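You operate a simulated robot arm through the tools that you are given. There is no shell and no other tool. Be economical: measure what you need, move in short steps, check, and stop when the job is done.

Carry out the task below with a simulated two-armed robot. There is one attempt and no reset: what you move stays moved.

Task
Run the screw till the hose reaches the catch tray, then halt it and switch the drive off.
Fine: use Run and Halt on the cream control box; halt before the tray is full; leave the heat knob as it is.
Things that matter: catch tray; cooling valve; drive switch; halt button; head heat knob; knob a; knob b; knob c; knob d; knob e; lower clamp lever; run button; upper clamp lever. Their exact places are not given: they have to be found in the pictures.

It is judged by the outcome, as a careful person would: the job done as asked, and still so three seconds after it is handed in. It fails if anything else is knocked over, pushed out of place, dropped, spilled or broken.

Robot
Two 7-joint arms with fingered hands on one trunk, on a base that drives. Base frame: it is fixed to the floor where the robot stands at the start and does not move with it; the origin is under the middle of the robot, x ahead of it, y to its left, z up. Lengths are in cm, angles in rad, forces in N, time in s.
The left shoulder is at the start at [20, 13.5, 99.5], the right one opposite. Places, roughly: catch tray [10, 80, 60]; cooling valve [60, 20, 90]; drive switch [70, 20, 110]; halt button [70, 20, 120]; head heat knob [50, 30, 110]; knob a [10, 80, 130]; knob b [0, 70, 120]; knob c [0, 80, 110]; knob d [10, 90, 110]; knob e [10, 90, 120]; lower clamp lever [20, 40, 110]; run button [70, 20, 120]; upper clamp lever [20, 40, 130]. Payload 4 kg a hand.
Tool frame (each hand has its own): the origin (TCP) lies between the finger pads and is the grasp point; the fingertips stand 2.5 cm ahead of it; z points along the fingers, y is the line along which they close. The gripper opens to 8.8 cm. The gripper's body begins 2.9 cm behind the TCP. The gripper is a hand of 4 fingers: y runs from the thumb to the fingers, the wrist lies at [-1.3, -10.6, -17.4] in the tool frame, and closing takes about 1.5 s.
Orientation is told as [roll, pitch, yaw] about the base's x, y, z axes, in that order, counted from this pose: with the fingers straight down and the wrist toward the robot, the tool's x, y and z point along [0, 1, 0], [1, 0, 0] and [0, 0, -1] of the base frame.

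Tools
- The arms move only by the tool servo_tool. It takes "left_steps", "right_steps" or both (then of equal length, played together; a hand with none holds still); each is a list of rows, each a list of 3 entries, a list of its own where there are three numbers: the shift along the tool's x, y, z in units of 100 mm (1.0 is 100 mm), then the turn, a rotation vector about the tool's x, y, z in units of 180 degrees (1.0 is 180 degrees), then the closure, from 0 (fully open) to 1 (shut). In form: [[[dx, dy, dz], [wx, wy, wz], claw], ...]. A call has 1 to 20 rows; each row is the pose to reach, as a shift and turn from the pose commanded when the call began, along the tool's axes at that moment. A call with a number of a shift or a turn outside -1 to 1 is refused whole. Each row takes 0.2 s and may step no farther than 5 cm and 0.15 rad from the row before; otherwise, or with a gripper value out of range, the whole call is refused. Where a pose cannot be reached the arm comes as near as it can. A force on the tool above 40 N (or 10 N above the force at the start of the call, whichever is more), or a blocked arm, ends the call early, and 0.2 s more pass. The fingers move at their own pace (about 15.3 cm/s each) and stop on an object; they squeeze with about 30 N. The grip force told is the motor's: it shows also when the fingers shut on nothing. Time passes only in rows, and 0.2 s behind the last, so rows that repeat a pose let the fingers close. It gives the time, the measured TCP pose, the force on the tool (base axes), the opening and the grip force at its end, in the units of the frame above (readings bear some noise), with the torque about the TCP (base axes, N m) and any sound that the robot's microphone picked up.
- Cameras (640 x 400 px; columns grow to the right, rows downward): "scene" is now at [12.53, 5.5, 160.37]; the picture's right is [0.64, -0.77, 0.00], its down [-0.51, -0.42, -0.75] and it looks along [0.58, 0.48, -0.66] (base axes); focal length 214 px, centre (320, 200). "left" rides on the left gripper at [-6.4, -8.3, -9.8] in its tool frame; the picture's right is [-0.62, -0.37, 0.69], its down [0.71, -0.63, 0.30] and it looks along [0.32, 0.68, 0.65] (tool axes); focal length 265 px, centre (320, 200). "right" rides on the right gripper at [6.4, -8.3, -9.8] in its tool frame; the picture's right is [-0.62, 0.37, -0.69], its down [-0.71, -0.63, 0.30] and it looks along [-0.32, 0.68, 0.65] (tool axes); focal length 265 px, centre (320, 200).
- camera(camera): a new picture of that camera. The clock stands still meanwhile.
- raise_lower(by): slides the trunk up (or, below 0, down) by that many cm; the arms and the scene camera ride with it, the base frame stays. It gives what a move gives, with no picture.
- base_move(legs): drives the robot by 1 to 6 legs, each [ahead, left, turn to the left] in cm, cm and rad, along the robot's own axes; the way and the turn of a leg run together, so that a leg with both is an arc; at most 150 cm and 3.142 rad a leg. The arms and the cameras ride along, it lands a little off, and it stops where it bumps. It gives what a move gives.
- hand_shape(shape, hand): the hand has 4 fingers and takes this shape, open, in about a second: jaw (thumb against the fingers, like two jaws); tri (thumb and two fingers); tip (a fingertip pinch); poke (one finger out to press); point (the index stretched); flat (the hand flat); cup (the hand cupped); fist (a fist). The gripper value then closes the fingers along that shape, each until it touches; the sizes above hold for jaw. It gives what a move gives, with no picture.
- head_to(pan, tilt): turns the head with the scene camera to pan (to the left, within 1.693 rad either way) and tilt (down, from -0.506 to 1.204), counted from straight ahead of the robot. It gives what a move gives.
- locate(camera, pixels): for up to 12 pixels [column, row] of the newest picture of that camera ("zoom" is the newest enlarged one), the place [x, y, z] in the base frame of the surface seen there, good to about 0.3 cm. The clock stands still meanwhile.
- close_up(camera, box): a new picture of the part [left, top, right, bottom] of that camera's present view, enlarged. The clock stands still meanwhile.
- close_job(): hands the job in; it is judged then, once.

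Work in short steps. Measure before you move; look again where a grasp or a placing could have gone wrong, and mend it. You have 80 turns and 78 pictures in all, those below and enlarged ones among them. Open the grippers and draw the arms clear of the work before you hand the job in, unless the task says otherwise; then end with one line.

The tools are called after "Call:" as a command line: name --argument value ..., lists and objects as JSON in quotes. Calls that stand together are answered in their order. servo_tool: Moves the arms, as the interface text tells. Its arguments: {"type":"object","properties":{"left_steps":{"type":"array"},"right_steps":{"type":"array"}},"required":[]} The other tools are called the same way: raise_lower (by) slides the trunk up or down; hand_shape (shape, hand) gives the hand a shape; base_move (legs) drives the base; head_to (pan, tilt) turns the head that bears the scene camera; camera (camera) takes a picture; locate (camera, pixels) gives the place of the surface under pixels of a picture; close_up (camera, box) takes an enlarged picture of a part of a camera's view; close_job () hands the job in.

At the start:

```text
clock: 0.0
left_tcp_pos: [45.23, 26.85, 143.48]
left_orientation: [0.001, -0.001, -0.001]
left_force: [0.0, 0.3, -0.5]
left_torque: [0.01, -0.01, 0.01]
left_width: 8.74
left_grasp_force: 0.1
left_shape: jaw
right_tcp_pos: [58.87, -11.55, 141.7]
right_orientation: [-0.001, -0.001, -0.002]
right_force: [0.8, 0.3, 0.4]
right_torque: [0.0, 0.02, 0.01]
right_width: 8.72
right_grasp_force: 0.1
right_shape: jaw
trunk travel left (down, up): [-60.0, 17.0]
robot x, y, heading: [0.17, -0.01, 0.001]
head pan, tilt: [0.696, 0.721]
```

scene: 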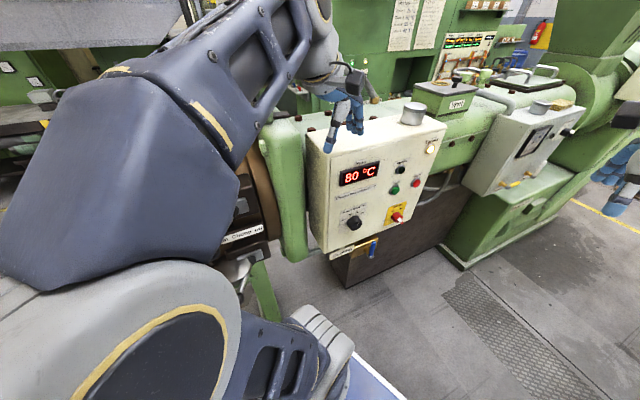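
right: 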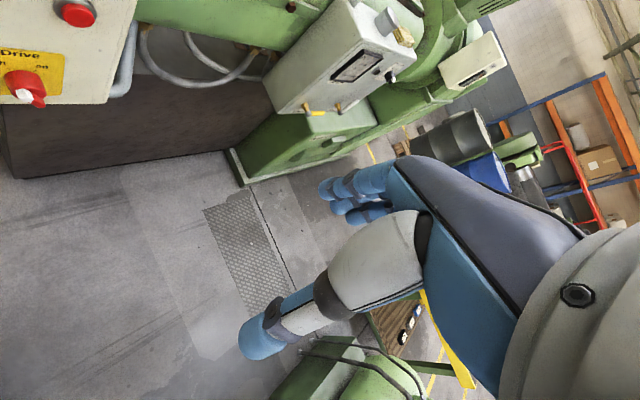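
left: 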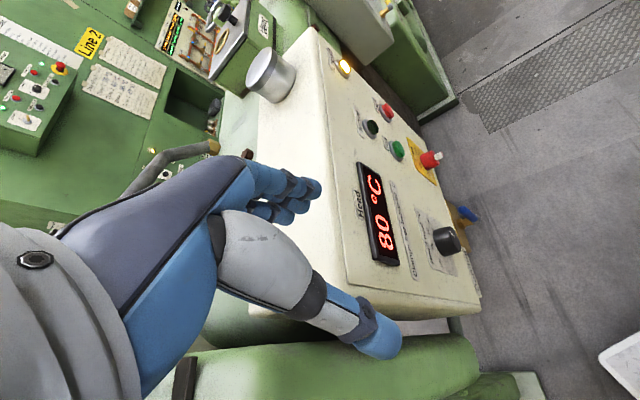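

The scene shows the cream box with the 80 °C display at (360,173), buttons near (395,188) and (416,183), and the drive switch at (397,217). I enlarge it to read the labels and look to the left for the tray.

Call:
close_up --camera "scene" --box '[310, 120, 450, 260]'

Call:
close_up --camera "left" --box '[320, 40, 480, 280]'

Call:
locate --camera "scene" --pixels '[[395, 189], [416, 183], [400, 169], [397, 216], [430, 148], [354, 223], [330, 200], [340, 250], [440, 135], [318, 135], [390, 208], [405, 222]]'

```text
2.86 times, centred on (380, 190) of scene
```

zoom: 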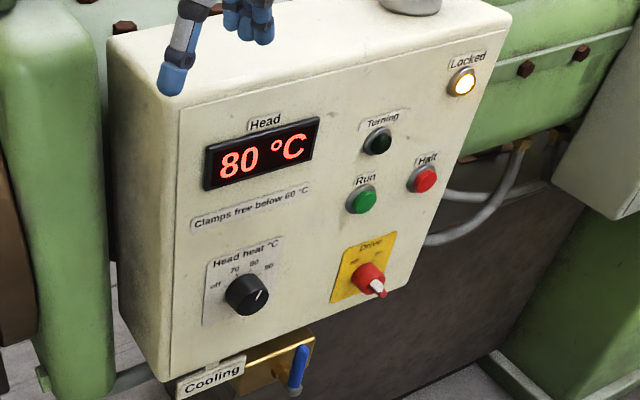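

```text
1.67 times, centred on (400, 160) of left
```

zoom: 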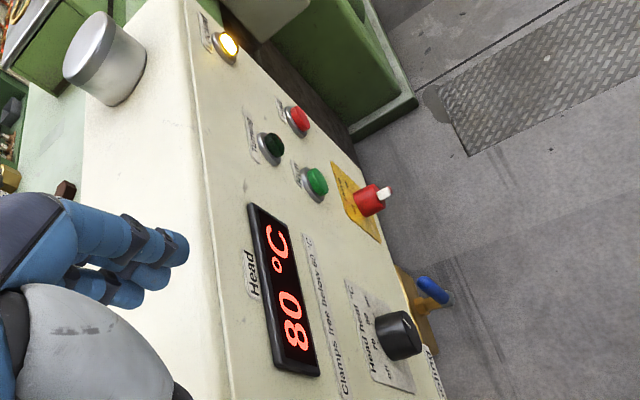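

```text
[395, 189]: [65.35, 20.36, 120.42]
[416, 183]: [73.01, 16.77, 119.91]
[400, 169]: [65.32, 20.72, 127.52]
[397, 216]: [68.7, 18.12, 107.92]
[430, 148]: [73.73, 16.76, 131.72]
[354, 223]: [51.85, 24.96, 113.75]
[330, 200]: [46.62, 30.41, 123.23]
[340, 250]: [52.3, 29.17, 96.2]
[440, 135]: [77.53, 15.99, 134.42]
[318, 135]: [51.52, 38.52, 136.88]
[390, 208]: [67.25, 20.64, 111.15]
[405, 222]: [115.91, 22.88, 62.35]
```

The Run button (65.4,20.4,120.4), Halt (73,16.8,119.9) and Drive switch (68.7,18,108) are placed. Now I turn the head to find the tray and the hose.

Call:
head_to --pan 1.45 --tilt 0.75

Call:
camera --camera "scene"

Call:
close_up --camera "right" --box '[0, 0, 160, 110]'

```text
clock: 1.1
left_tcp_pos: [45.11, 26.65, 143.6]
left_orientation: [-0.001, -0.001, 0.002]
left_force: [0.0, 0.1, -0.1]
left_torque: [-0.01, -0.01, -0.04]
left_width: 8.75
left_grasp_force: 0.0
left_shape: jaw
right_tcp_pos: [58.87, -11.59, 141.64]
right_orientation: [0.0, -0.002, 0.0]
right_force: [-0.6, 0.3, 0.0]
right_torque: [-0.03, 0.01, 0.01]
right_width: 8.77
right_grasp_force: 0.1
right_shape: jaw
trunk travel left (down, up): [-60.0, 17.0]
robot x, y, heading: [0.08, 0.17, 0.005]
head pan, tilt: [1.45, 0.75]
```

```text
72 pictures are left
```

scene: 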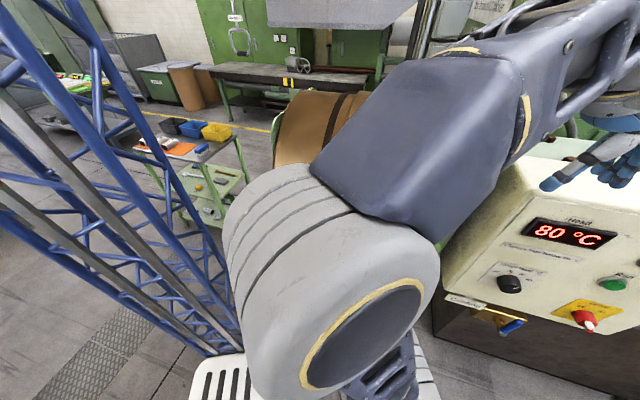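

```text
3.64 times, centred on (80, 55) of right
```

zoom: 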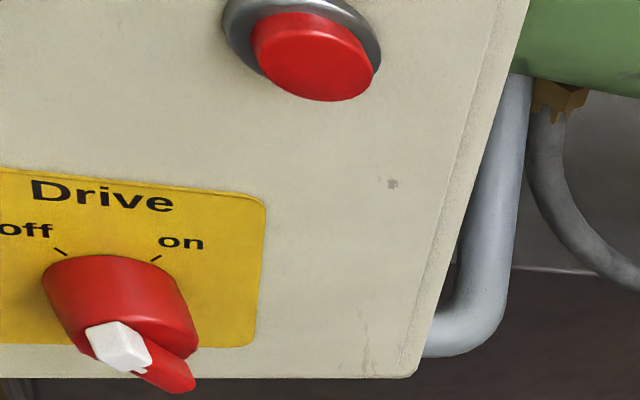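

The left upper arm hides the hose side. Before moving the base I look around to the right and further left for free floor.

Call:
head_to --pan -0.8 --tilt 0.8

Call:
camera --camera "scene"

Call:
head_to --pan 1.69 --tilt 1.1

Call:
camera --camera "scene"

```text
clock: 3.2
left_tcp_pos: [45.12, 26.69, 143.53]
left_orientation: [-0.001, 0.0, 0.0]
left_force: [-0.2, -0.1, 0.0]
left_torque: [-0.01, -0.02, -0.05]
left_width: 8.75
left_grasp_force: 0.1
left_shape: jaw
right_tcp_pos: [58.93, -11.56, 141.59]
right_orientation: [0.0, 0.0, 0.001]
right_force: [0.3, 0.5, 0.4]
right_torque: [-0.01, -0.01, -0.03]
right_width: 8.78
right_grasp_force: 0.1
right_shape: jaw
trunk travel left (down, up): [-60.0, 17.0]
robot x, y, heading: [-0.05, 0.25, 0.001]
head pan, tilt: [-0.799, 0.799]
```

```text
70 pictures are left
```

scene: 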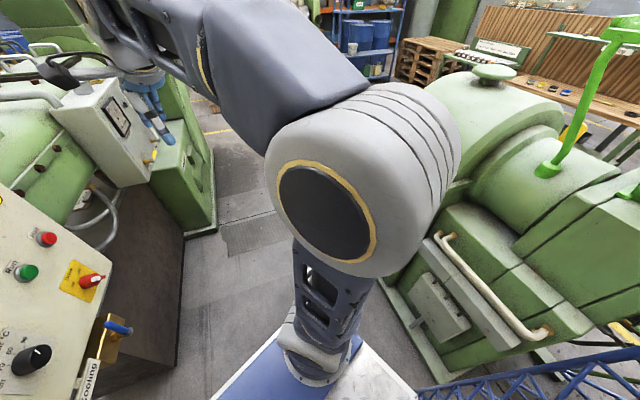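

```text
clock: 5.5
left_tcp_pos: [45.19, 26.7, 143.35]
left_orientation: [0.001, 0.001, -0.001]
left_force: [-0.1, 1.4, -0.5]
left_torque: [0.03, -0.02, 0.0]
left_width: 8.79
left_grasp_force: 0.0
left_shape: jaw
right_tcp_pos: [58.77, -11.62, 141.66]
right_orientation: [0.0, 0.001, 0.0]
right_force: [-0.1, 0.2, -0.3]
right_torque: [0.01, 0.02, -0.02]
right_width: 8.75
right_grasp_force: 0.1
right_shape: jaw
trunk travel left (down, up): [-60.0, 17.0]
robot x, y, heading: [0.2, 0.46, 0.0]
head pan, tilt: [1.689, 1.1]
```

```text
69 pictures are left
```

scene: 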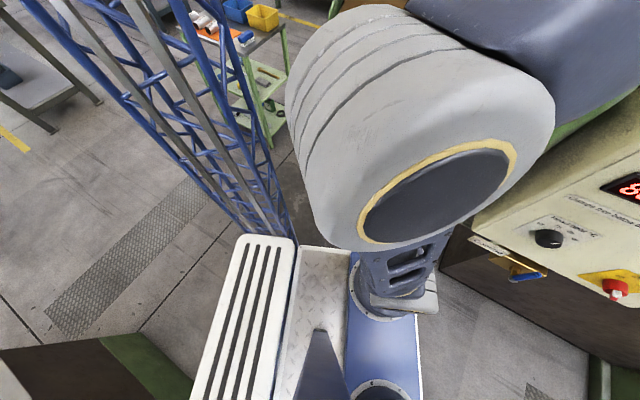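

The scene camera stays blocked by the left elbow, but the left wrist camera can be turned to face the die head. I lift the left hand 5 cm and yaw it about 1.2 rad left.

Call:
servo_tool --left_steps '[[[0, 0, -0.2], [0, 0, 0], 0], [[0, 0, -0.5], [0, 0, 0], 0], [[0, 0, -0.5], [0, 0, -0.045], 0], [[0, 0, -0.5], [0, 0, -0.09], 0], [[0, 0, -0.5], [0, 0, -0.135], 0], [[0, 0, -0.5], [0, 0, -0.18], 0], [[0, 0, -0.5], [0, 0, -0.225], 0], [[0, 0, -0.5], [0, 0, -0.27], 0], [[0, 0, -0.5], [0, 0, -0.315], 0], [[0, 0, -0.5], [0, 0, -0.36], 0]]'

Call:
camera --camera "left"

Call:
head_to --pan 0.8 --tilt 0.75

Call:
camera --camera "scene"

```text
clock: 7.7
left_tcp_pos: [45.06, 26.67, 148.49]
left_orientation: [0.001, -0.001, 1.134]
left_force: [0.4, -0.3, -0.4]
left_torque: [-0.02, 0.0, 0.01]
left_width: 8.78
left_grasp_force: 0.0
left_shape: jaw
right_tcp_pos: [58.82, -11.62, 141.71]
right_orientation: [0.0, 0.0, -0.001]
right_force: [0.8, -1.1, 0.4]
right_torque: [0.01, -0.02, -0.01]
right_width: 8.76
right_grasp_force: 0.1
right_shape: jaw
trunk travel left (down, up): [-60.0, 17.0]
robot x, y, heading: [0.03, 0.09, -0.002]
head pan, tilt: [1.689, 1.1]
```

```text
68 pictures are left
```

left: 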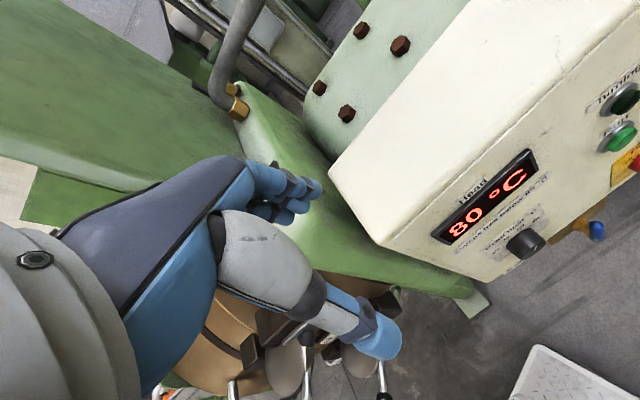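

```text
clock: 8.8
left_tcp_pos: [45.02, 26.64, 148.46]
left_orientation: [0.001, 0.0, 1.132]
left_force: [-0.6, 0.5, 0.0]
left_torque: [0.02, 0.03, -0.01]
left_width: 8.76
left_grasp_force: 0.0
left_shape: jaw
right_tcp_pos: [58.79, -11.62, 141.79]
right_orientation: [-0.001, 0.001, 0.0]
right_force: [-0.2, -0.2, -0.6]
right_torque: [0.0, -0.01, -0.02]
right_width: 8.75
right_grasp_force: 0.1
right_shape: jaw
trunk travel left (down, up): [-60.0, 17.0]
robot x, y, heading: [0.16, -0.35, 0.004]
head pan, tilt: [0.799, 0.75]
```

```text
67 pictures are left
```

scene: 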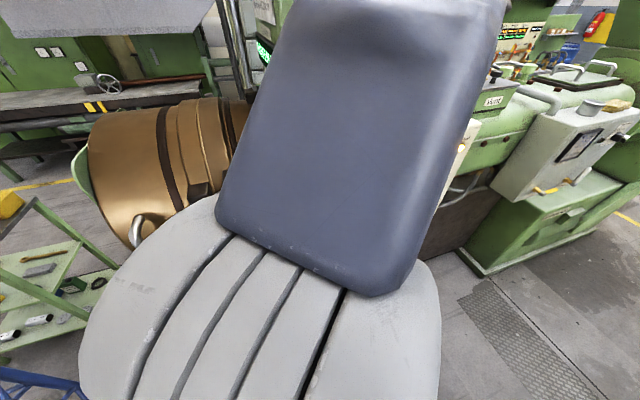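

The die head is at (170,170), its face turned away to the left. Turning the base left would help, so I check the space on the right and behind.

Call:
locate --camera "scene" --pixels '[[100, 190], [130, 230], [200, 140], [80, 150], [20, 250]]'

Call:
head_to --pan -1.5 --tilt 0.8

Call:
camera --camera "scene"

```text
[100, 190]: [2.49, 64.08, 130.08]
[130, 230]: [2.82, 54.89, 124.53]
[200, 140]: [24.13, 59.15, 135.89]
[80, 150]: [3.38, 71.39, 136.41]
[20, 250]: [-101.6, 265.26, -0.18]
```

```text
clock: 11.0
left_tcp_pos: [45.05, 26.62, 148.5]
left_orientation: [0.0, 0.0, 1.132]
left_force: [-0.4, -0.4, 0.1]
left_torque: [0.0, -0.04, 0.02]
left_width: 8.76
left_grasp_force: 0.1
left_shape: jaw
right_tcp_pos: [58.89, -11.55, 141.56]
right_orientation: [-0.001, 0.0, 0.0]
right_force: [0.0, -0.5, -0.2]
right_torque: [0.02, -0.01, 0.02]
right_width: 8.76
right_grasp_force: 0.1
right_shape: jaw
trunk travel left (down, up): [-60.0, 17.0]
robot x, y, heading: [-0.26, 0.05, -0.007]
head pan, tilt: [-1.499, 0.799]
```

```text
66 pictures are left
```

scene: 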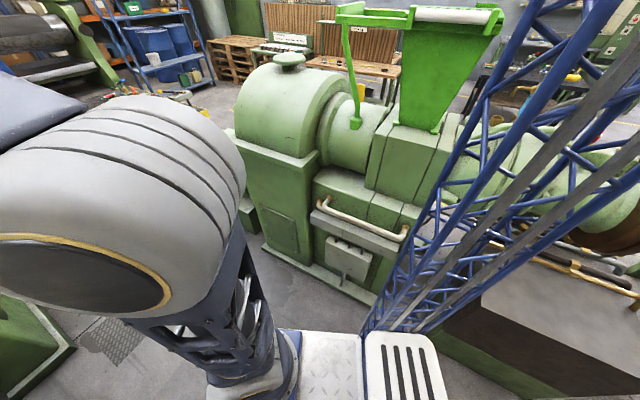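

Call:
locate --camera "scene" --pixels '[[370, 298], [290, 255], [260, 160], [310, 200], [400, 235], [450, 370], [600, 390], [480, 350], [410, 395], [320, 340], [350, 265], [540, 380]]'

```text
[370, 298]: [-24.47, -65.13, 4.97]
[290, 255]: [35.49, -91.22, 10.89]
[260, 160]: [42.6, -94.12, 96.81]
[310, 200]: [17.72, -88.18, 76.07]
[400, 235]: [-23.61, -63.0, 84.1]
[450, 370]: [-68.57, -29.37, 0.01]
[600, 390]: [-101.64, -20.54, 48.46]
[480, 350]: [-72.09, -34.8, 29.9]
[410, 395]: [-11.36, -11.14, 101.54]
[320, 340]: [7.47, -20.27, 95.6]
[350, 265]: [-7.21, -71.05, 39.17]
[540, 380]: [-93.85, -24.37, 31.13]
```

The aisle runs along about (-0.87,0.5) with ~60 cm free behind. I raise the trunk 10 cm for clearance, back off to about (-18,-8), then turn 0.8 rad left so that the left wrist camera faces the die and the right arm faces the panel.

Call:
raise_lower --by 10

Call:
base_move --legs '[[-18, -8, 0], [0, 0, 0.8]]'

Call:
head_to --pan 0.3 --tilt 0.75

Call:
camera --camera "scene"

Call:
camera --camera "left"

Call:
camera --camera "right"

```text
clock: 12.3
left_tcp_pos: [45.06, 26.76, 158.49]
left_orientation: [0.0, 0.0, 1.132]
left_force: [0.1, 0.0, -0.3]
left_torque: [-0.02, 0.01, 0.04]
left_width: 8.78
left_grasp_force: 0.0
left_shape: jaw
right_tcp_pos: [58.88, -11.5, 151.65]
right_orientation: [-0.002, 0.001, 0.0]
right_force: [0.7, -0.1, 0.5]
right_torque: [-0.03, -0.01, 0.0]
right_width: 8.76
right_grasp_force: 0.0
right_shape: jaw
trunk travel left (down, up): [-70.0, 7.0]
robot x, y, heading: [0.43, 0.08, -0.002]
head pan, tilt: [-1.499, 0.799]
```

```text
clock: 16.0
left_tcp_pos: [-6.01, 42.75, 158.45]
left_orientation: [0.0, 0.0, 1.938]
left_force: [0.0, 0.6, -0.4]
left_torque: [0.03, 0.01, -0.01]
left_width: 8.76
left_grasp_force: 0.1
left_shape: jaw
right_tcp_pos: [31.12, 26.23, 151.76]
right_orientation: [-0.001, 0.001, 0.806]
right_force: [-0.4, -1.8, 0.3]
right_torque: [-0.02, 0.03, 0.0]
right_width: 8.75
right_grasp_force: 0.1
right_shape: jaw
trunk travel left (down, up): [-70.0, 7.0]
robot x, y, heading: [-18.44, -8.13, 0.802]
head pan, tilt: [-1.499, 0.799]
```

```text
clock: 17.8
left_tcp_pos: [-5.93, 42.79, 158.55]
left_orientation: [-0.001, 0.0, 1.938]
left_force: [-0.1, 0.4, 0.1]
left_torque: [-0.01, -0.04, 0.02]
left_width: 8.77
left_grasp_force: 0.0
left_shape: jaw
right_tcp_pos: [31.24, 26.31, 151.73]
right_orientation: [0.0, 0.0, 0.807]
right_force: [0.0, 1.0, -0.4]
right_torque: [-0.03, -0.02, -0.02]
right_width: 8.74
right_grasp_force: 0.1
right_shape: jaw
trunk travel left (down, up): [-70.0, 7.0]
robot x, y, heading: [-17.86, -8.26, 0.805]
head pan, tilt: [0.3, 0.75]
```

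```text
65 pictures are left
```

scene: 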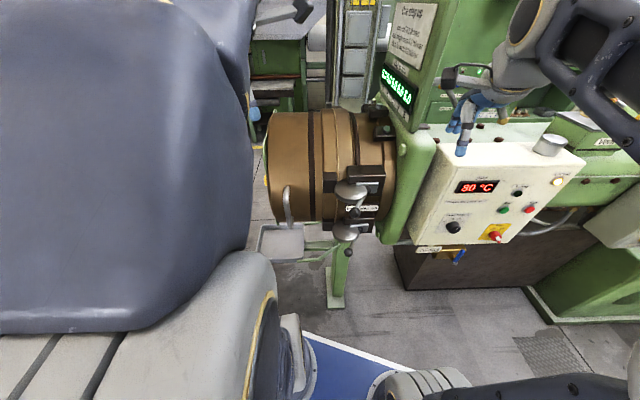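

```text
64 pictures are left
```

left: 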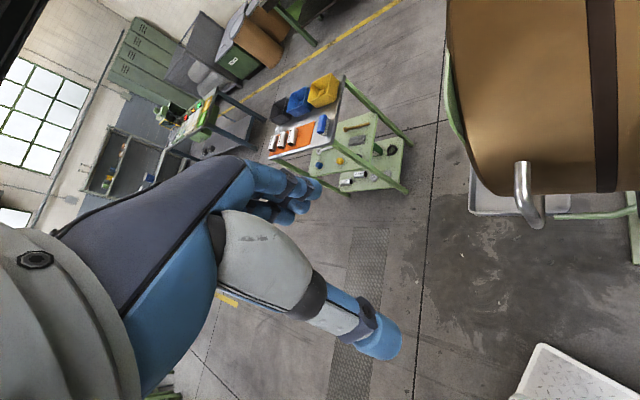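

```text
63 pictures are left
```

right: 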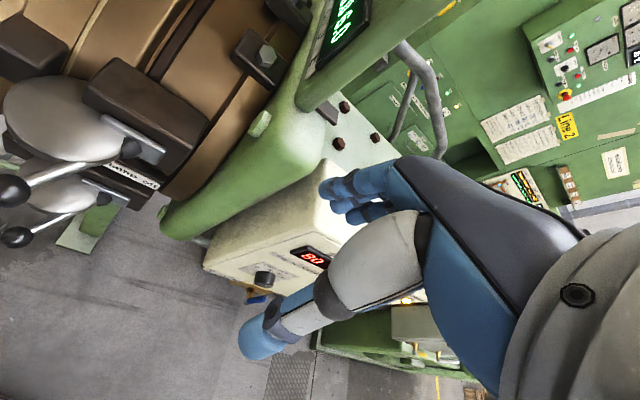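

The scene view now shows the die head (300,160), the tray below it (280,240) and the panel. I shift the left hand ~18 cm away along -x and yaw it back so its camera sees the die face.

Call:
servo_tool --left_steps '[[[0.2, 0.1, 0], [0, 0, 0.04], 0], [[0.4, 0.2, 0], [0, 0, 0.08], 0], [[0.6, 0.3, 0], [0, 0, 0.12], 0], [[0.8, 0.4, 0], [0, 0, 0.16], 0], [[0.95, 0.45, 0], [0, 0, 0.2], 0], [[1.0, 0.45, 0], [0, 0, 0.24], 0], [[1.0, 0.45, 0], [0, 0, 0.28], 0]]'

Call:
camera --camera "left"

Call:
close_up --camera "scene" --box '[240, 80, 400, 280]'

Call:
close_up --camera "scene" --box '[430, 150, 580, 250]'

```text
clock: 19.4
left_tcp_pos: [-16.86, 43.37, 158.38]
left_orientation: [-0.001, 0.0, 1.055]
left_force: [0.7, 0.0, 0.3]
left_torque: [0.02, 0.0, 0.0]
left_width: 8.75
left_grasp_force: 0.1
left_shape: jaw
right_tcp_pos: [31.13, 26.37, 151.67]
right_orientation: [0.0, 0.0, 0.806]
right_force: [1.1, 1.0, 0.4]
right_torque: [0.0, 0.0, -0.02]
right_width: 8.74
right_grasp_force: 0.1
right_shape: jaw
trunk travel left (down, up): [-70.0, 7.0]
robot x, y, heading: [-17.8, -8.08, 0.805]
head pan, tilt: [0.3, 0.75]
```

```text
62 pictures are left
```

left: 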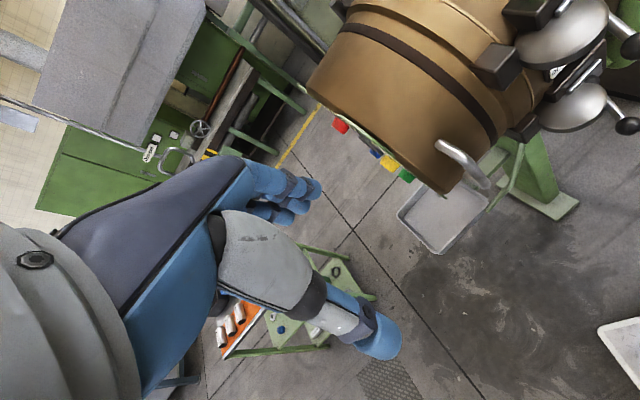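

```text
2.00 times, centred on (320, 180) of scene
```

zoom: 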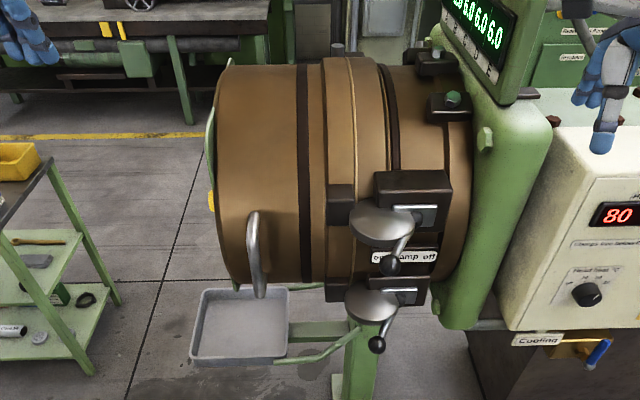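

```text
4.00 times, centred on (505, 200) of scene
```

zoom: 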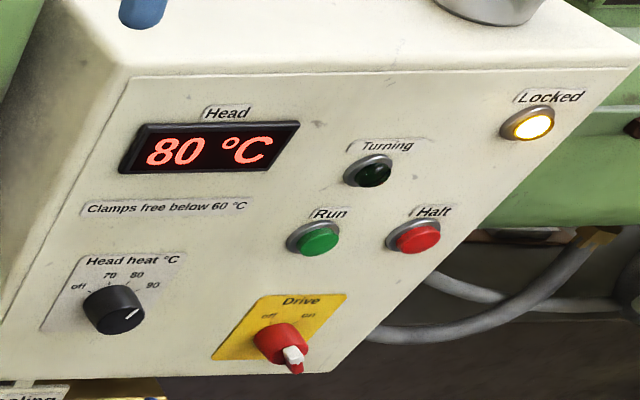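

The scene view shows both the tray and the panel clearly. I measure the panel plane, buttons and switch from the zoom.

Call:
locate --camera "zoom" --pixels '[[150, 90], [600, 80], [240, 240], [450, 120], [380, 290], [180, 350], [322, 242], [420, 238], [293, 352], [275, 335], [270, 375], [335, 300]]'

Call:
close_up --camera "scene" --box '[475, 215, 525, 250]'

```text
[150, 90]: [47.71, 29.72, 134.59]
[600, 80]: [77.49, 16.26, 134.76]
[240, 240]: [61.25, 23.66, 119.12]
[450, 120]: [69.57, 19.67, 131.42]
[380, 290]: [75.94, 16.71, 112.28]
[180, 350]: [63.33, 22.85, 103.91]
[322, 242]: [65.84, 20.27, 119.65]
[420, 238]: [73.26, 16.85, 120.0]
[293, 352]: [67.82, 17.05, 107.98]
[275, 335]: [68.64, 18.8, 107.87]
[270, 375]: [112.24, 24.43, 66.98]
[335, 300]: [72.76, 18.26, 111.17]
```

```text
11.43 times, centred on (500, 232) of scene
```

zoom: 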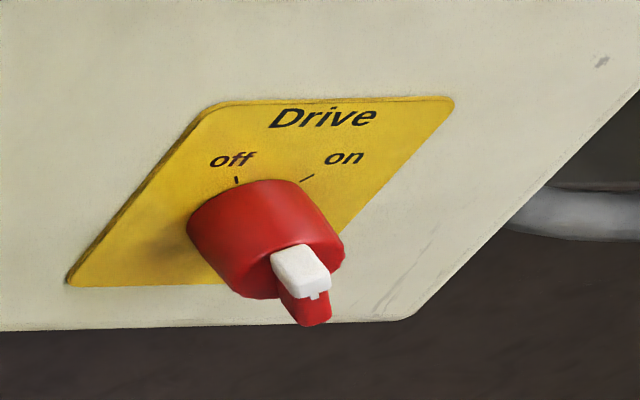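

Panel plane: inward normal about (0.412, 0.911, 0), buttons stand 1.2 cm proud. I shape the right hand to poke and swing it out in front of the panel, starting with a sideways shift and yaw.

Call:
hand_shape --hand "right" --shape "poke"

Call:
servo_tool --right_steps '[[[-0.25, -0.12, 0], [0, 0, -0.027], 0], [[-0.5, -0.25, 0], [0, 0, -0.054], 0], [[-0.75, -0.35, 0], [0, 0, -0.081], 0], [[-1.0, -0.45, 0], [0, 0, -0.108], 0]]'

Call:
servo_tool --right_steps '[[[-0.25, -0.05, 0], [-0.04, 0, 0], 0], [[-0.5, -0.1, 0], [-0.08, 0, 0], 0], [[-0.75, -0.15, 0], [-0.12, 0, 0], 0], [[-1.0, -0.15, 0], [-0.16, 0, 0], 0]]'

```text
clock: 20.3
left_tcp_pos: [-16.85, 43.42, 158.38]
left_orientation: [-0.001, 0.0, 1.058]
left_force: [-0.4, -0.4, -0.2]
left_torque: [-0.01, -0.01, 0.01]
left_width: 8.76
left_grasp_force: 0.0
left_shape: jaw
right_tcp_pos: [31.16, 26.26, 151.73]
right_orientation: [0.0, 0.001, 0.808]
right_force: [0.2, -0.5, 0.9]
right_torque: [0.01, 0.03, 0.0]
right_width: 0.0
right_grasp_force: 0.0
right_shape: poke
trunk travel left (down, up): [-70.0, 7.0]
robot x, y, heading: [-18.05, -8.33, 0.804]
head pan, tilt: [0.3, 0.75]
```

```text
clock: 21.3
left_tcp_pos: [-16.8, 43.45, 158.34]
left_orientation: [0.0, -0.002, 1.058]
left_force: [-0.1, -0.4, 0.1]
left_torque: [-0.01, 0.01, 0.0]
left_width: 8.75
left_grasp_force: 0.1
left_shape: jaw
right_tcp_pos: [35.19, 16.05, 151.63]
right_orientation: [-0.001, 0.001, 1.147]
right_force: [-0.6, -0.2, 0.0]
right_torque: [0.02, 0.02, -0.01]
right_width: 0.0
right_grasp_force: 0.0
right_shape: poke
trunk travel left (down, up): [-70.0, 7.0]
robot x, y, heading: [-18.5, -8.18, 0.807]
head pan, tilt: [0.3, 0.75]
```

```text
clock: 22.3
left_tcp_pos: [-16.82, 43.49, 158.41]
left_orientation: [-0.001, 0.0, 1.057]
left_force: [0.5, 0.3, -0.4]
left_torque: [-0.05, 0.0, 0.01]
left_width: 8.77
left_grasp_force: 0.1
left_shape: jaw
right_tcp_pos: [43.69, 10.83, 151.55]
right_orientation: [-0.002, -0.504, 1.146]
right_force: [-0.5, 0.8, -0.1]
right_torque: [-0.01, -0.02, -0.04]
right_width: 0.0
right_grasp_force: 0.1
right_shape: poke
trunk travel left (down, up): [-70.0, 7.0]
robot x, y, heading: [-18.04, -8.33, 0.805]
head pan, tilt: [0.3, 0.75]
```

Clear so far; I finish the pitch to horizontal while moving sideways and down.

Call:
servo_tool --right_steps '[[[-0.2, -0.06, 0.1], [-0.0425, 0, 0], 0], [[-0.4, -0.12, 0.22], [-0.085, 0, 0], 0], [[-0.6, -0.18, 0.33], [-0.1275, 0, 0], 0], [[-0.8, -0.24, 0.44], [-0.17, 0, 0], 0], [[-1.0, -0.3, 0.55], [-0.2125, 0, 0], 0], [[-1.0, -0.36, 0.65], [-0.255, 0, 0], 0], [[-1.0, -0.42, 0.76], [-0.2975, 0, 0], 0], [[-1.0, -0.48, 0.875], [-0.3395, 0, 0], 0]]'

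Call:
servo_tool --right_steps '[[[-0.2, -0.4, 0], [0, 0, 0], 0], [[-0.4, -0.8, 0], [0, 0, 0], 0], [[-0.6, -1.0, 0], [0, 0, 0], 0]]'

Call:
camera --camera "right"

Call:
camera --camera "scene"

```text
clock: 24.1
left_tcp_pos: [-16.83, 43.48, 158.32]
left_orientation: [-0.001, -0.001, 1.057]
left_force: [-0.5, -0.3, 1.3]
left_torque: [0.01, 0.01, 0.03]
left_width: 8.78
left_grasp_force: 0.1
left_shape: jaw
right_tcp_pos: [52.68, 6.4, 141.55]
right_orientation: [1.506, -1.571, -0.36]
right_force: [-0.9, 0.8, -0.2]
right_torque: [0.0, 0.02, 0.0]
right_width: 0.0
right_grasp_force: 0.0
right_shape: poke
trunk travel left (down, up): [-70.0, 7.0]
robot x, y, heading: [-17.96, -8.28, 0.81]
head pan, tilt: [0.3, 0.75]
```

```text
clock: 24.9
left_tcp_pos: [-16.96, 43.4, 158.36]
left_orientation: [0.0, 0.0, 1.056]
left_force: [1.0, 0.4, 0.7]
left_torque: [0.03, -0.02, -0.02]
left_width: 8.77
left_grasp_force: 0.1
left_shape: jaw
right_tcp_pos: [58.07, 3.93, 131.9]
right_orientation: [-0.139, -1.57, 1.286]
right_force: [0.1, 0.3, 0.0]
right_torque: [-0.04, -0.03, 0.02]
right_width: 0.0
right_grasp_force: 0.0
right_shape: poke
trunk travel left (down, up): [-70.0, 7.0]
robot x, y, heading: [-18.02, -8.11, 0.807]
head pan, tilt: [0.3, 0.75]
```

```text
58 pictures are left
```

right: 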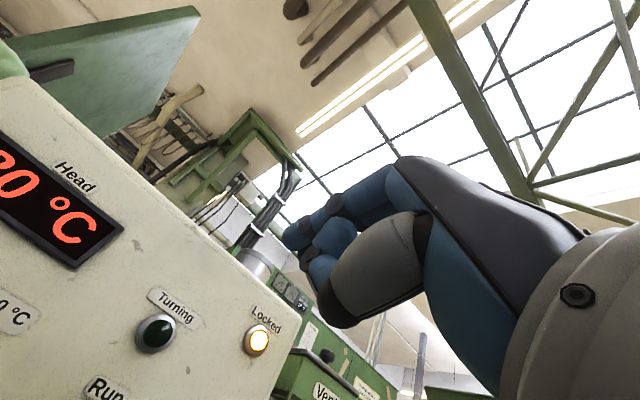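

```text
57 pictures are left
```

scene: 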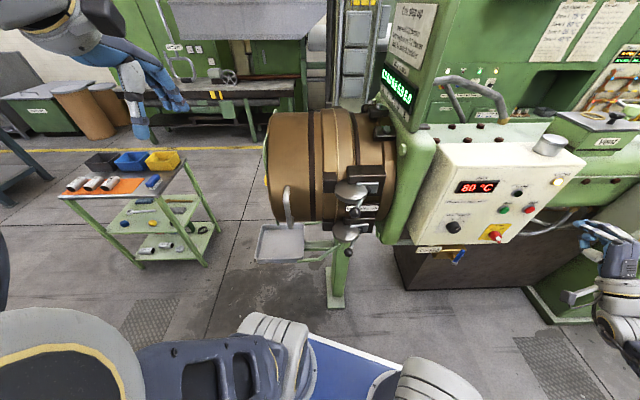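

The view of tray and hose exit is now clear. I zoom on the right hand to find where the poking fingertip sits relative to the TCP.

Call:
close_up --camera "scene" --box '[540, 200, 640, 300]'

Call:
close_up --camera "right" --box '[260, 140, 460, 340]'

Call:
locate --camera "right" --pixels '[[292, 237], [310, 262], [325, 300], [340, 290], [330, 235], [345, 205]]'

```text
4.00 times, centred on (590, 250) of scene
```

zoom: 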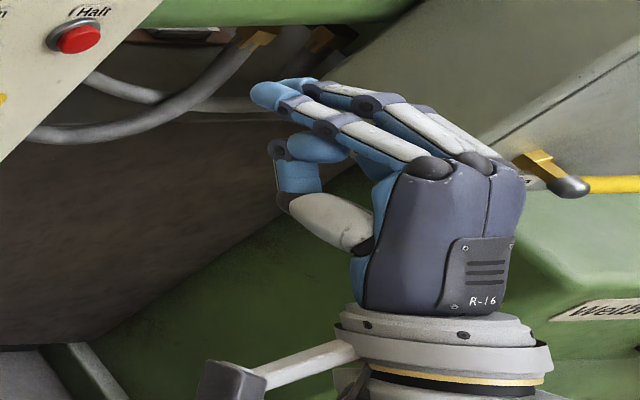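

```text
2.00 times, centred on (360, 240) of right
```

zoom: 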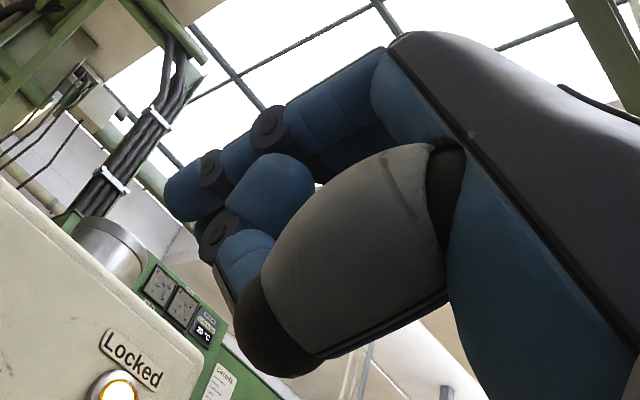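

```text
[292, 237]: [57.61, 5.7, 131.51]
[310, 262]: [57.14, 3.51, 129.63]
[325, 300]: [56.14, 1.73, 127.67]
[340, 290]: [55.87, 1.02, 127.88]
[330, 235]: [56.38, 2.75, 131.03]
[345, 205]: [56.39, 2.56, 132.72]
```

I locate the two visible fingertips in the scene picture.

Call:
locate --camera "scene" --pixels '[[575, 223], [577, 224], [579, 226], [585, 221], [587, 221], [593, 226]]'

Call:
close_up --camera "scene" --box '[564, 208, 604, 248]'

```text
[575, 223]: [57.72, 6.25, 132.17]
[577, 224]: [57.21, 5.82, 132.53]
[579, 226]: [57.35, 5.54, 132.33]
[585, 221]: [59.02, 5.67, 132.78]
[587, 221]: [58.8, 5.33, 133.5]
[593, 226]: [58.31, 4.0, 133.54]
```

```text
10.00 times, centred on (584, 228) of scene
```

zoom: 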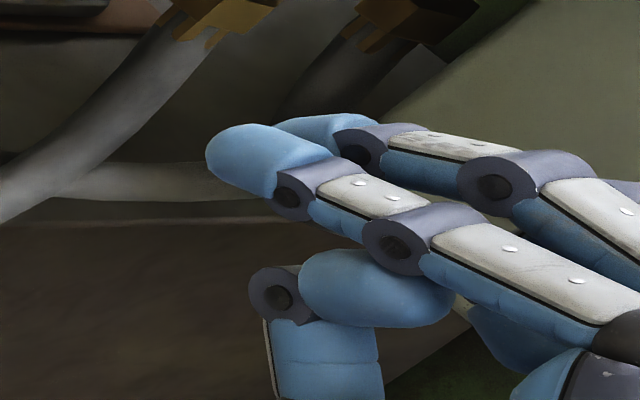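

Two fingertips are extended about 2 cm ahead of the TCP. I try full closure to see whether that leaves one finger.

Call:
servo_tool --right_steps '[[[0, 0, 0], [0, 0, 0], 1], [[0, 0, 0], [0, 0, 0], 1], [[0, 0, 0], [0, 0, 0], 1], [[0, 0, 0], [0, 0, 0], 1], [[0, 0, 0], [0, 0, 0], 1], [[0, 0, 0], [0, 0, 0], 1], [[0, 0, 0], [0, 0, 0], 1]]'

Call:
close_up --camera "scene" --box '[554, 200, 614, 250]'

Call:
hand_shape --hand "right" --shape "point"

Call:
close_up --camera "scene" --box '[554, 200, 614, 250]'

```text
clock: 26.5
left_tcp_pos: [-16.9, 43.36, 158.47]
left_orientation: [0.0, 0.0, 1.058]
left_force: [-0.8, 0.6, 0.9]
left_torque: [0.02, -0.02, 0.01]
left_width: 8.73
left_grasp_force: 0.1
left_shape: jaw
right_tcp_pos: [58.1, 4.08, 131.94]
right_orientation: [0.029, -1.569, 1.116]
right_force: [0.0, -1.0, -0.4]
right_torque: [-0.01, -0.01, -0.02]
right_width: 0.0
right_grasp_force: 0.1
right_shape: poke
trunk travel left (down, up): [-70.0, 7.0]
robot x, y, heading: [-17.74, -8.49, 0.805]
head pan, tilt: [0.3, 0.75]
```

```text
8.00 times, centred on (584, 225) of scene
```

zoom: 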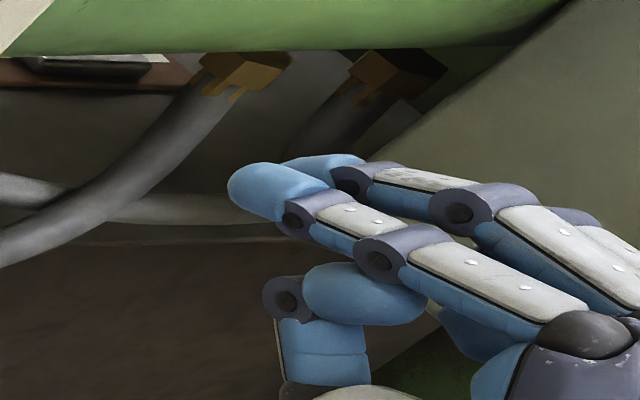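

```text
clock: 27.4
left_tcp_pos: [-16.81, 43.37, 158.42]
left_orientation: [0.001, 0.001, 1.06]
left_force: [0.9, -0.1, 0.5]
left_torque: [0.04, 0.0, -0.02]
left_width: 8.71
left_grasp_force: 0.1
left_shape: jaw
right_tcp_pos: [58.16, 3.87, 131.83]
right_orientation: [0.036, -1.57, 1.111]
right_force: [-0.4, 0.2, 0.8]
right_torque: [-0.03, 0.01, 0.0]
right_width: 0.0
right_grasp_force: 0.0
right_shape: point
trunk travel left (down, up): [-70.0, 7.0]
robot x, y, heading: [-18.01, -8.33, 0.81]
head pan, tilt: [0.3, 0.75]
```

```text
8.00 times, centred on (584, 225) of scene
```

zoom: 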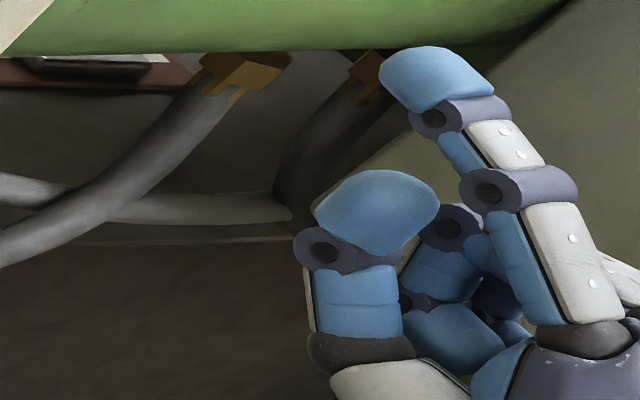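

The "point" shape leaves a single index. I locate its tip and the thumb tip.

Call:
locate --camera "zoom" --pixels '[[395, 65], [420, 75], [440, 60], [390, 85], [375, 190], [330, 200], [480, 225], [450, 230]]'

Call:
close_up --camera "right" --box '[220, 100, 420, 340]'

```text
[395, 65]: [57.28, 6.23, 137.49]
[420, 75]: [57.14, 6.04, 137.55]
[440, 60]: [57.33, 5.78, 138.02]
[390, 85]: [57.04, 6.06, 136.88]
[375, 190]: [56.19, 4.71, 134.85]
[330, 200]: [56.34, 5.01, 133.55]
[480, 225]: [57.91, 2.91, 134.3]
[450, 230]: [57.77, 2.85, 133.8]
```

```text
1.67 times, centred on (320, 220) of right
```

zoom: 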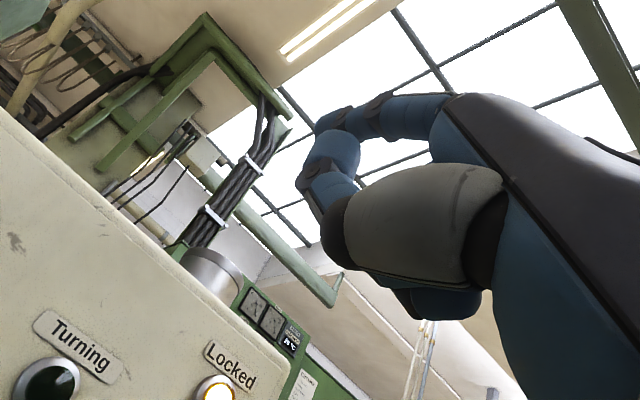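

The index tip in "point" sits about 2 cm ahead, 5 cm above and 1.6 cm left of the TCP. I tilt the hand 30° down so the index leads clearly, and lower it toward the Run button.

Call:
servo_tool --right_steps '[[[-0.05, -0.25, 0.08], [0.042, 0, 0], 0], [[-0.1, -0.5, 0.15], [0.084, 0, 0], 0], [[-0.15, -0.75, 0.22], [0.126, 0, 0], 0], [[-0.2, -1.0, 0.3], [0.167, 0, 0], 0]]'

Call:
servo_tool --right_steps '[[[0, -0.2, 0.12], [0, 0, 0], 0], [[0, -0.41, 0.235], [0, 0, 0], 0]]'

Call:
close_up --camera "scene" --box '[450, 150, 640, 290]'

Call:
camera --camera "right"

```text
clock: 28.4
left_tcp_pos: [-17.06, 43.34, 158.43]
left_orientation: [0.0, 0.0, 1.058]
left_force: [-0.3, 0.3, -0.1]
left_torque: [0.02, -0.01, 0.02]
left_width: 8.76
left_grasp_force: 0.2
left_shape: jaw
right_tcp_pos: [61.1, 5.85, 121.74]
right_orientation: [0.002, -1.042, 1.143]
right_force: [0.0, -0.4, 0.4]
right_torque: [0.0, -0.01, 0.02]
right_width: 0.0
right_grasp_force: 0.1
right_shape: point
trunk travel left (down, up): [-70.0, 7.0]
robot x, y, heading: [-18.24, -8.51, 0.809]
head pan, tilt: [0.3, 0.75]
```

```text
clock: 29.0
left_tcp_pos: [-16.78, 43.43, 158.36]
left_orientation: [-0.001, 0.0, 1.057]
left_force: [-0.2, 0.1, 0.0]
left_torque: [-0.02, -0.02, -0.01]
left_width: 8.76
left_grasp_force: 0.0
left_shape: jaw
right_tcp_pos: [61.26, 5.8, 117.07]
right_orientation: [0.0, -1.043, 1.145]
right_force: [-0.8, 0.8, 0.1]
right_torque: [-0.01, -0.04, -0.03]
right_width: 0.0
right_grasp_force: 0.0
right_shape: point
trunk travel left (down, up): [-70.0, 7.0]
robot x, y, heading: [-17.91, -8.0, 0.809]
head pan, tilt: [0.3, 0.75]
```

```text
2.86 times, centred on (545, 220) of scene
```

zoom: 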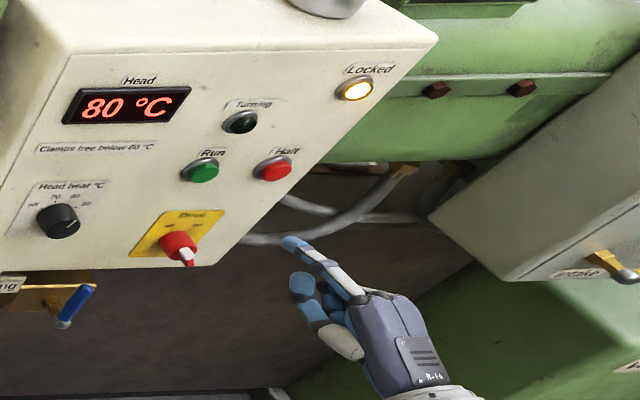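

```text
49 pictures are left
```

right: 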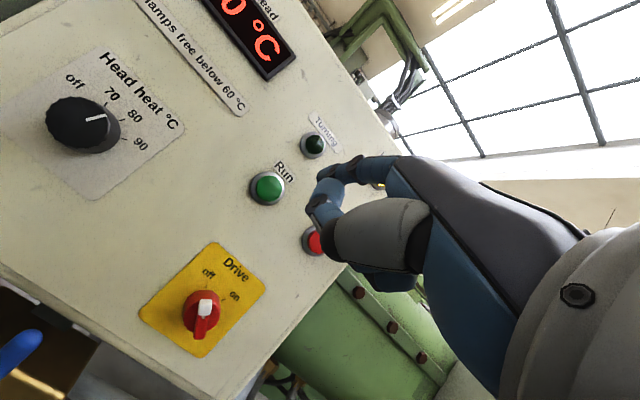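

The right camera shows the Drive switch at (200,312) well; I zoom to read its state and locate the index tip.

Call:
close_up --camera "right" --box '[140, 230, 280, 360]'

Call:
locate --camera "right" --pixels '[[322, 172], [312, 200], [327, 170], [268, 187], [315, 240], [203, 306], [205, 335], [190, 310]]'

Call:
locate --camera "scene" --pixels '[[535, 234], [534, 233], [537, 235]]'

```text
3.08 times, centred on (210, 295) of right
```

zoom: 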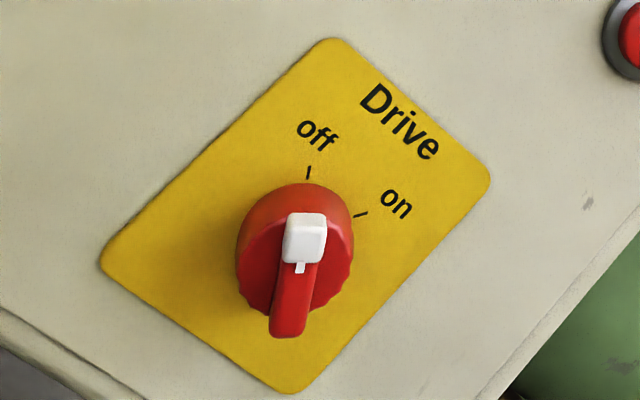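

```text
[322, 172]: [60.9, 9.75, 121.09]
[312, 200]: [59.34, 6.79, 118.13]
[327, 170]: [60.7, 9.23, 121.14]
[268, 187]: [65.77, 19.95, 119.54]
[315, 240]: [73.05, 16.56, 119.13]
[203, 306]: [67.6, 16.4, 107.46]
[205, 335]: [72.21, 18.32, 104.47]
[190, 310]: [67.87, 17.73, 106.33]
```

```text
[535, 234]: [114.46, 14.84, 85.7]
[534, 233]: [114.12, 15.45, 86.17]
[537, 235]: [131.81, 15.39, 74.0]
```

The white pointer is aligned with the "off" tick, so the drive is off and must be turned on before Run. I measure the switch fin geometry.

Call:
locate --camera "zoom" --pixels '[[303, 222], [303, 255], [298, 285], [290, 325], [255, 240], [245, 265], [340, 235], [310, 180], [360, 214], [315, 195], [260, 300], [335, 290]]'

```text
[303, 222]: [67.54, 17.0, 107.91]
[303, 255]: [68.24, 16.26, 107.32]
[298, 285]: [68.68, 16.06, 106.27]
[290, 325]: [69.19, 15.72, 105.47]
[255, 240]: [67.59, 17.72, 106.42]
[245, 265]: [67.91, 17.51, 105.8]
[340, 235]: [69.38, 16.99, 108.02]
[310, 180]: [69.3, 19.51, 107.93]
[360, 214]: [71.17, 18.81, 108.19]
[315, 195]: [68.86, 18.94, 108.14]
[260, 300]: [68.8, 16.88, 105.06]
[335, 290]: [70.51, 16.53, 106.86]
```

Switch axis: lat ≈55.9, z≈106.6, fin leaning ~37° left and 1.1 cm high above the knob face. Now I locate the index tip precisely in a fresh scene close-up.

Call:
close_up --camera "scene" --box '[515, 220, 575, 260]'

```text
10.00 times, centred on (545, 240) of scene
```

zoom: 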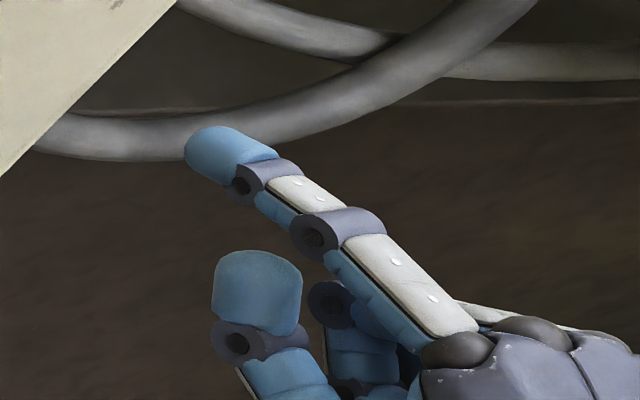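

Call:
locate --camera "zoom" --pixels '[[192, 150], [205, 165], [205, 135], [225, 150], [222, 178], [215, 130], [255, 265], [220, 270]]'

```text
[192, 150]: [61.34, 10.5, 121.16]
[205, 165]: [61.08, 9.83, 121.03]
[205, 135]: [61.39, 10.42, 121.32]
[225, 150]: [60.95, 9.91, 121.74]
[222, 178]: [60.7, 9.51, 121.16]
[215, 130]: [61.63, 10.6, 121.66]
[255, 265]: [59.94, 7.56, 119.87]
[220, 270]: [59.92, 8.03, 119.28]
```

Index tip offset from TCP: +4.6 inward, 1.5 left, +3.8 up. I lower it to stand just left of and in front of the switch fin.

Call:
servo_tool --right_steps '[[[-0.04, -0.25, 0.22], [0, 0, 0], 0], [[-0.08, -0.5, 0.45], [0, 0, 0], 0], [[-0.13, -0.763, 0.676], [0, 0, 0], 0]]'

Call:
servo_tool --right_steps '[[[0, -0.06, 0.29], [0, 0, 0], 0], [[0, -0.124, 0.58], [0, 0, 0], 0]]'

Call:
close_up --camera "scene" --box '[470, 210, 530, 250]'

Call:
camera --camera "right"

```text
clock: 29.8
left_tcp_pos: [-16.96, 43.36, 158.44]
left_orientation: [0.0, -0.001, 1.059]
left_force: [-0.7, 0.0, -0.2]
left_torque: [0.0, 0.01, 0.01]
left_width: 8.77
left_grasp_force: 0.0
left_shape: jaw
right_tcp_pos: [63.47, 7.02, 106.92]
right_orientation: [-0.003, -1.046, 1.147]
right_force: [0.1, -0.2, 0.3]
right_torque: [0.01, 0.0, -0.02]
right_width: 0.02
right_grasp_force: 0.1
right_shape: point
trunk travel left (down, up): [-70.0, 7.0]
robot x, y, heading: [-17.97, -7.99, 0.808]
head pan, tilt: [0.3, 0.75]
```

```text
clock: 30.4
left_tcp_pos: [-16.93, 43.28, 158.42]
left_orientation: [0.0, -0.001, 1.057]
left_force: [-0.2, 0.6, -0.1]
left_torque: [-0.02, -0.01, -0.02]
left_width: 8.76
left_grasp_force: 0.0
left_shape: jaw
right_tcp_pos: [65.09, 10.92, 103.0]
right_orientation: [-0.002, -1.044, 1.146]
right_force: [-0.2, 0.1, -0.4]
right_torque: [-0.01, -0.01, -0.03]
right_width: 0.0
right_grasp_force: 0.1
right_shape: point
trunk travel left (down, up): [-70.0, 7.0]
robot x, y, heading: [-17.74, -8.57, 0.806]
head pan, tilt: [0.3, 0.75]
```

```text
10.00 times, centred on (500, 230) of scene
```

zoom: 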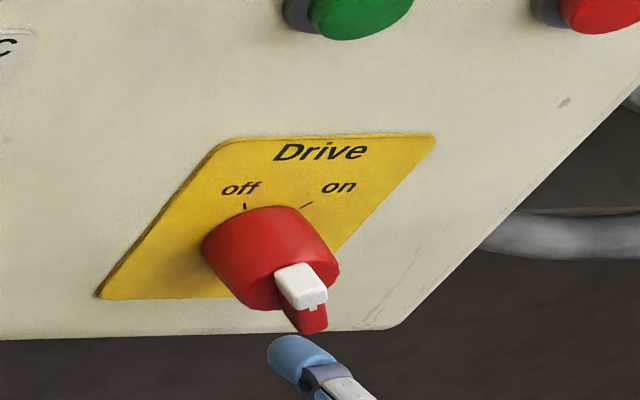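

```text
45 pictures are left
```

right: 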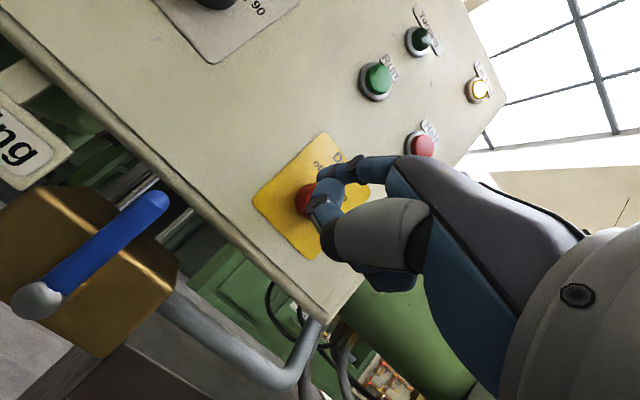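

I check the tip location against the fin.

Call:
locate --camera "zoom" --pixels '[[272, 352], [285, 342], [300, 340], [285, 360], [300, 285], [285, 280], [310, 320]]'

```text
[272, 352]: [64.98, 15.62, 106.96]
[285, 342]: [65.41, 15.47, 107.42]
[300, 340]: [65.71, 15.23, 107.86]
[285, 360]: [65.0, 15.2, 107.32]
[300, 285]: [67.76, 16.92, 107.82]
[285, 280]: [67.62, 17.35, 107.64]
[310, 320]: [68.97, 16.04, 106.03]
```

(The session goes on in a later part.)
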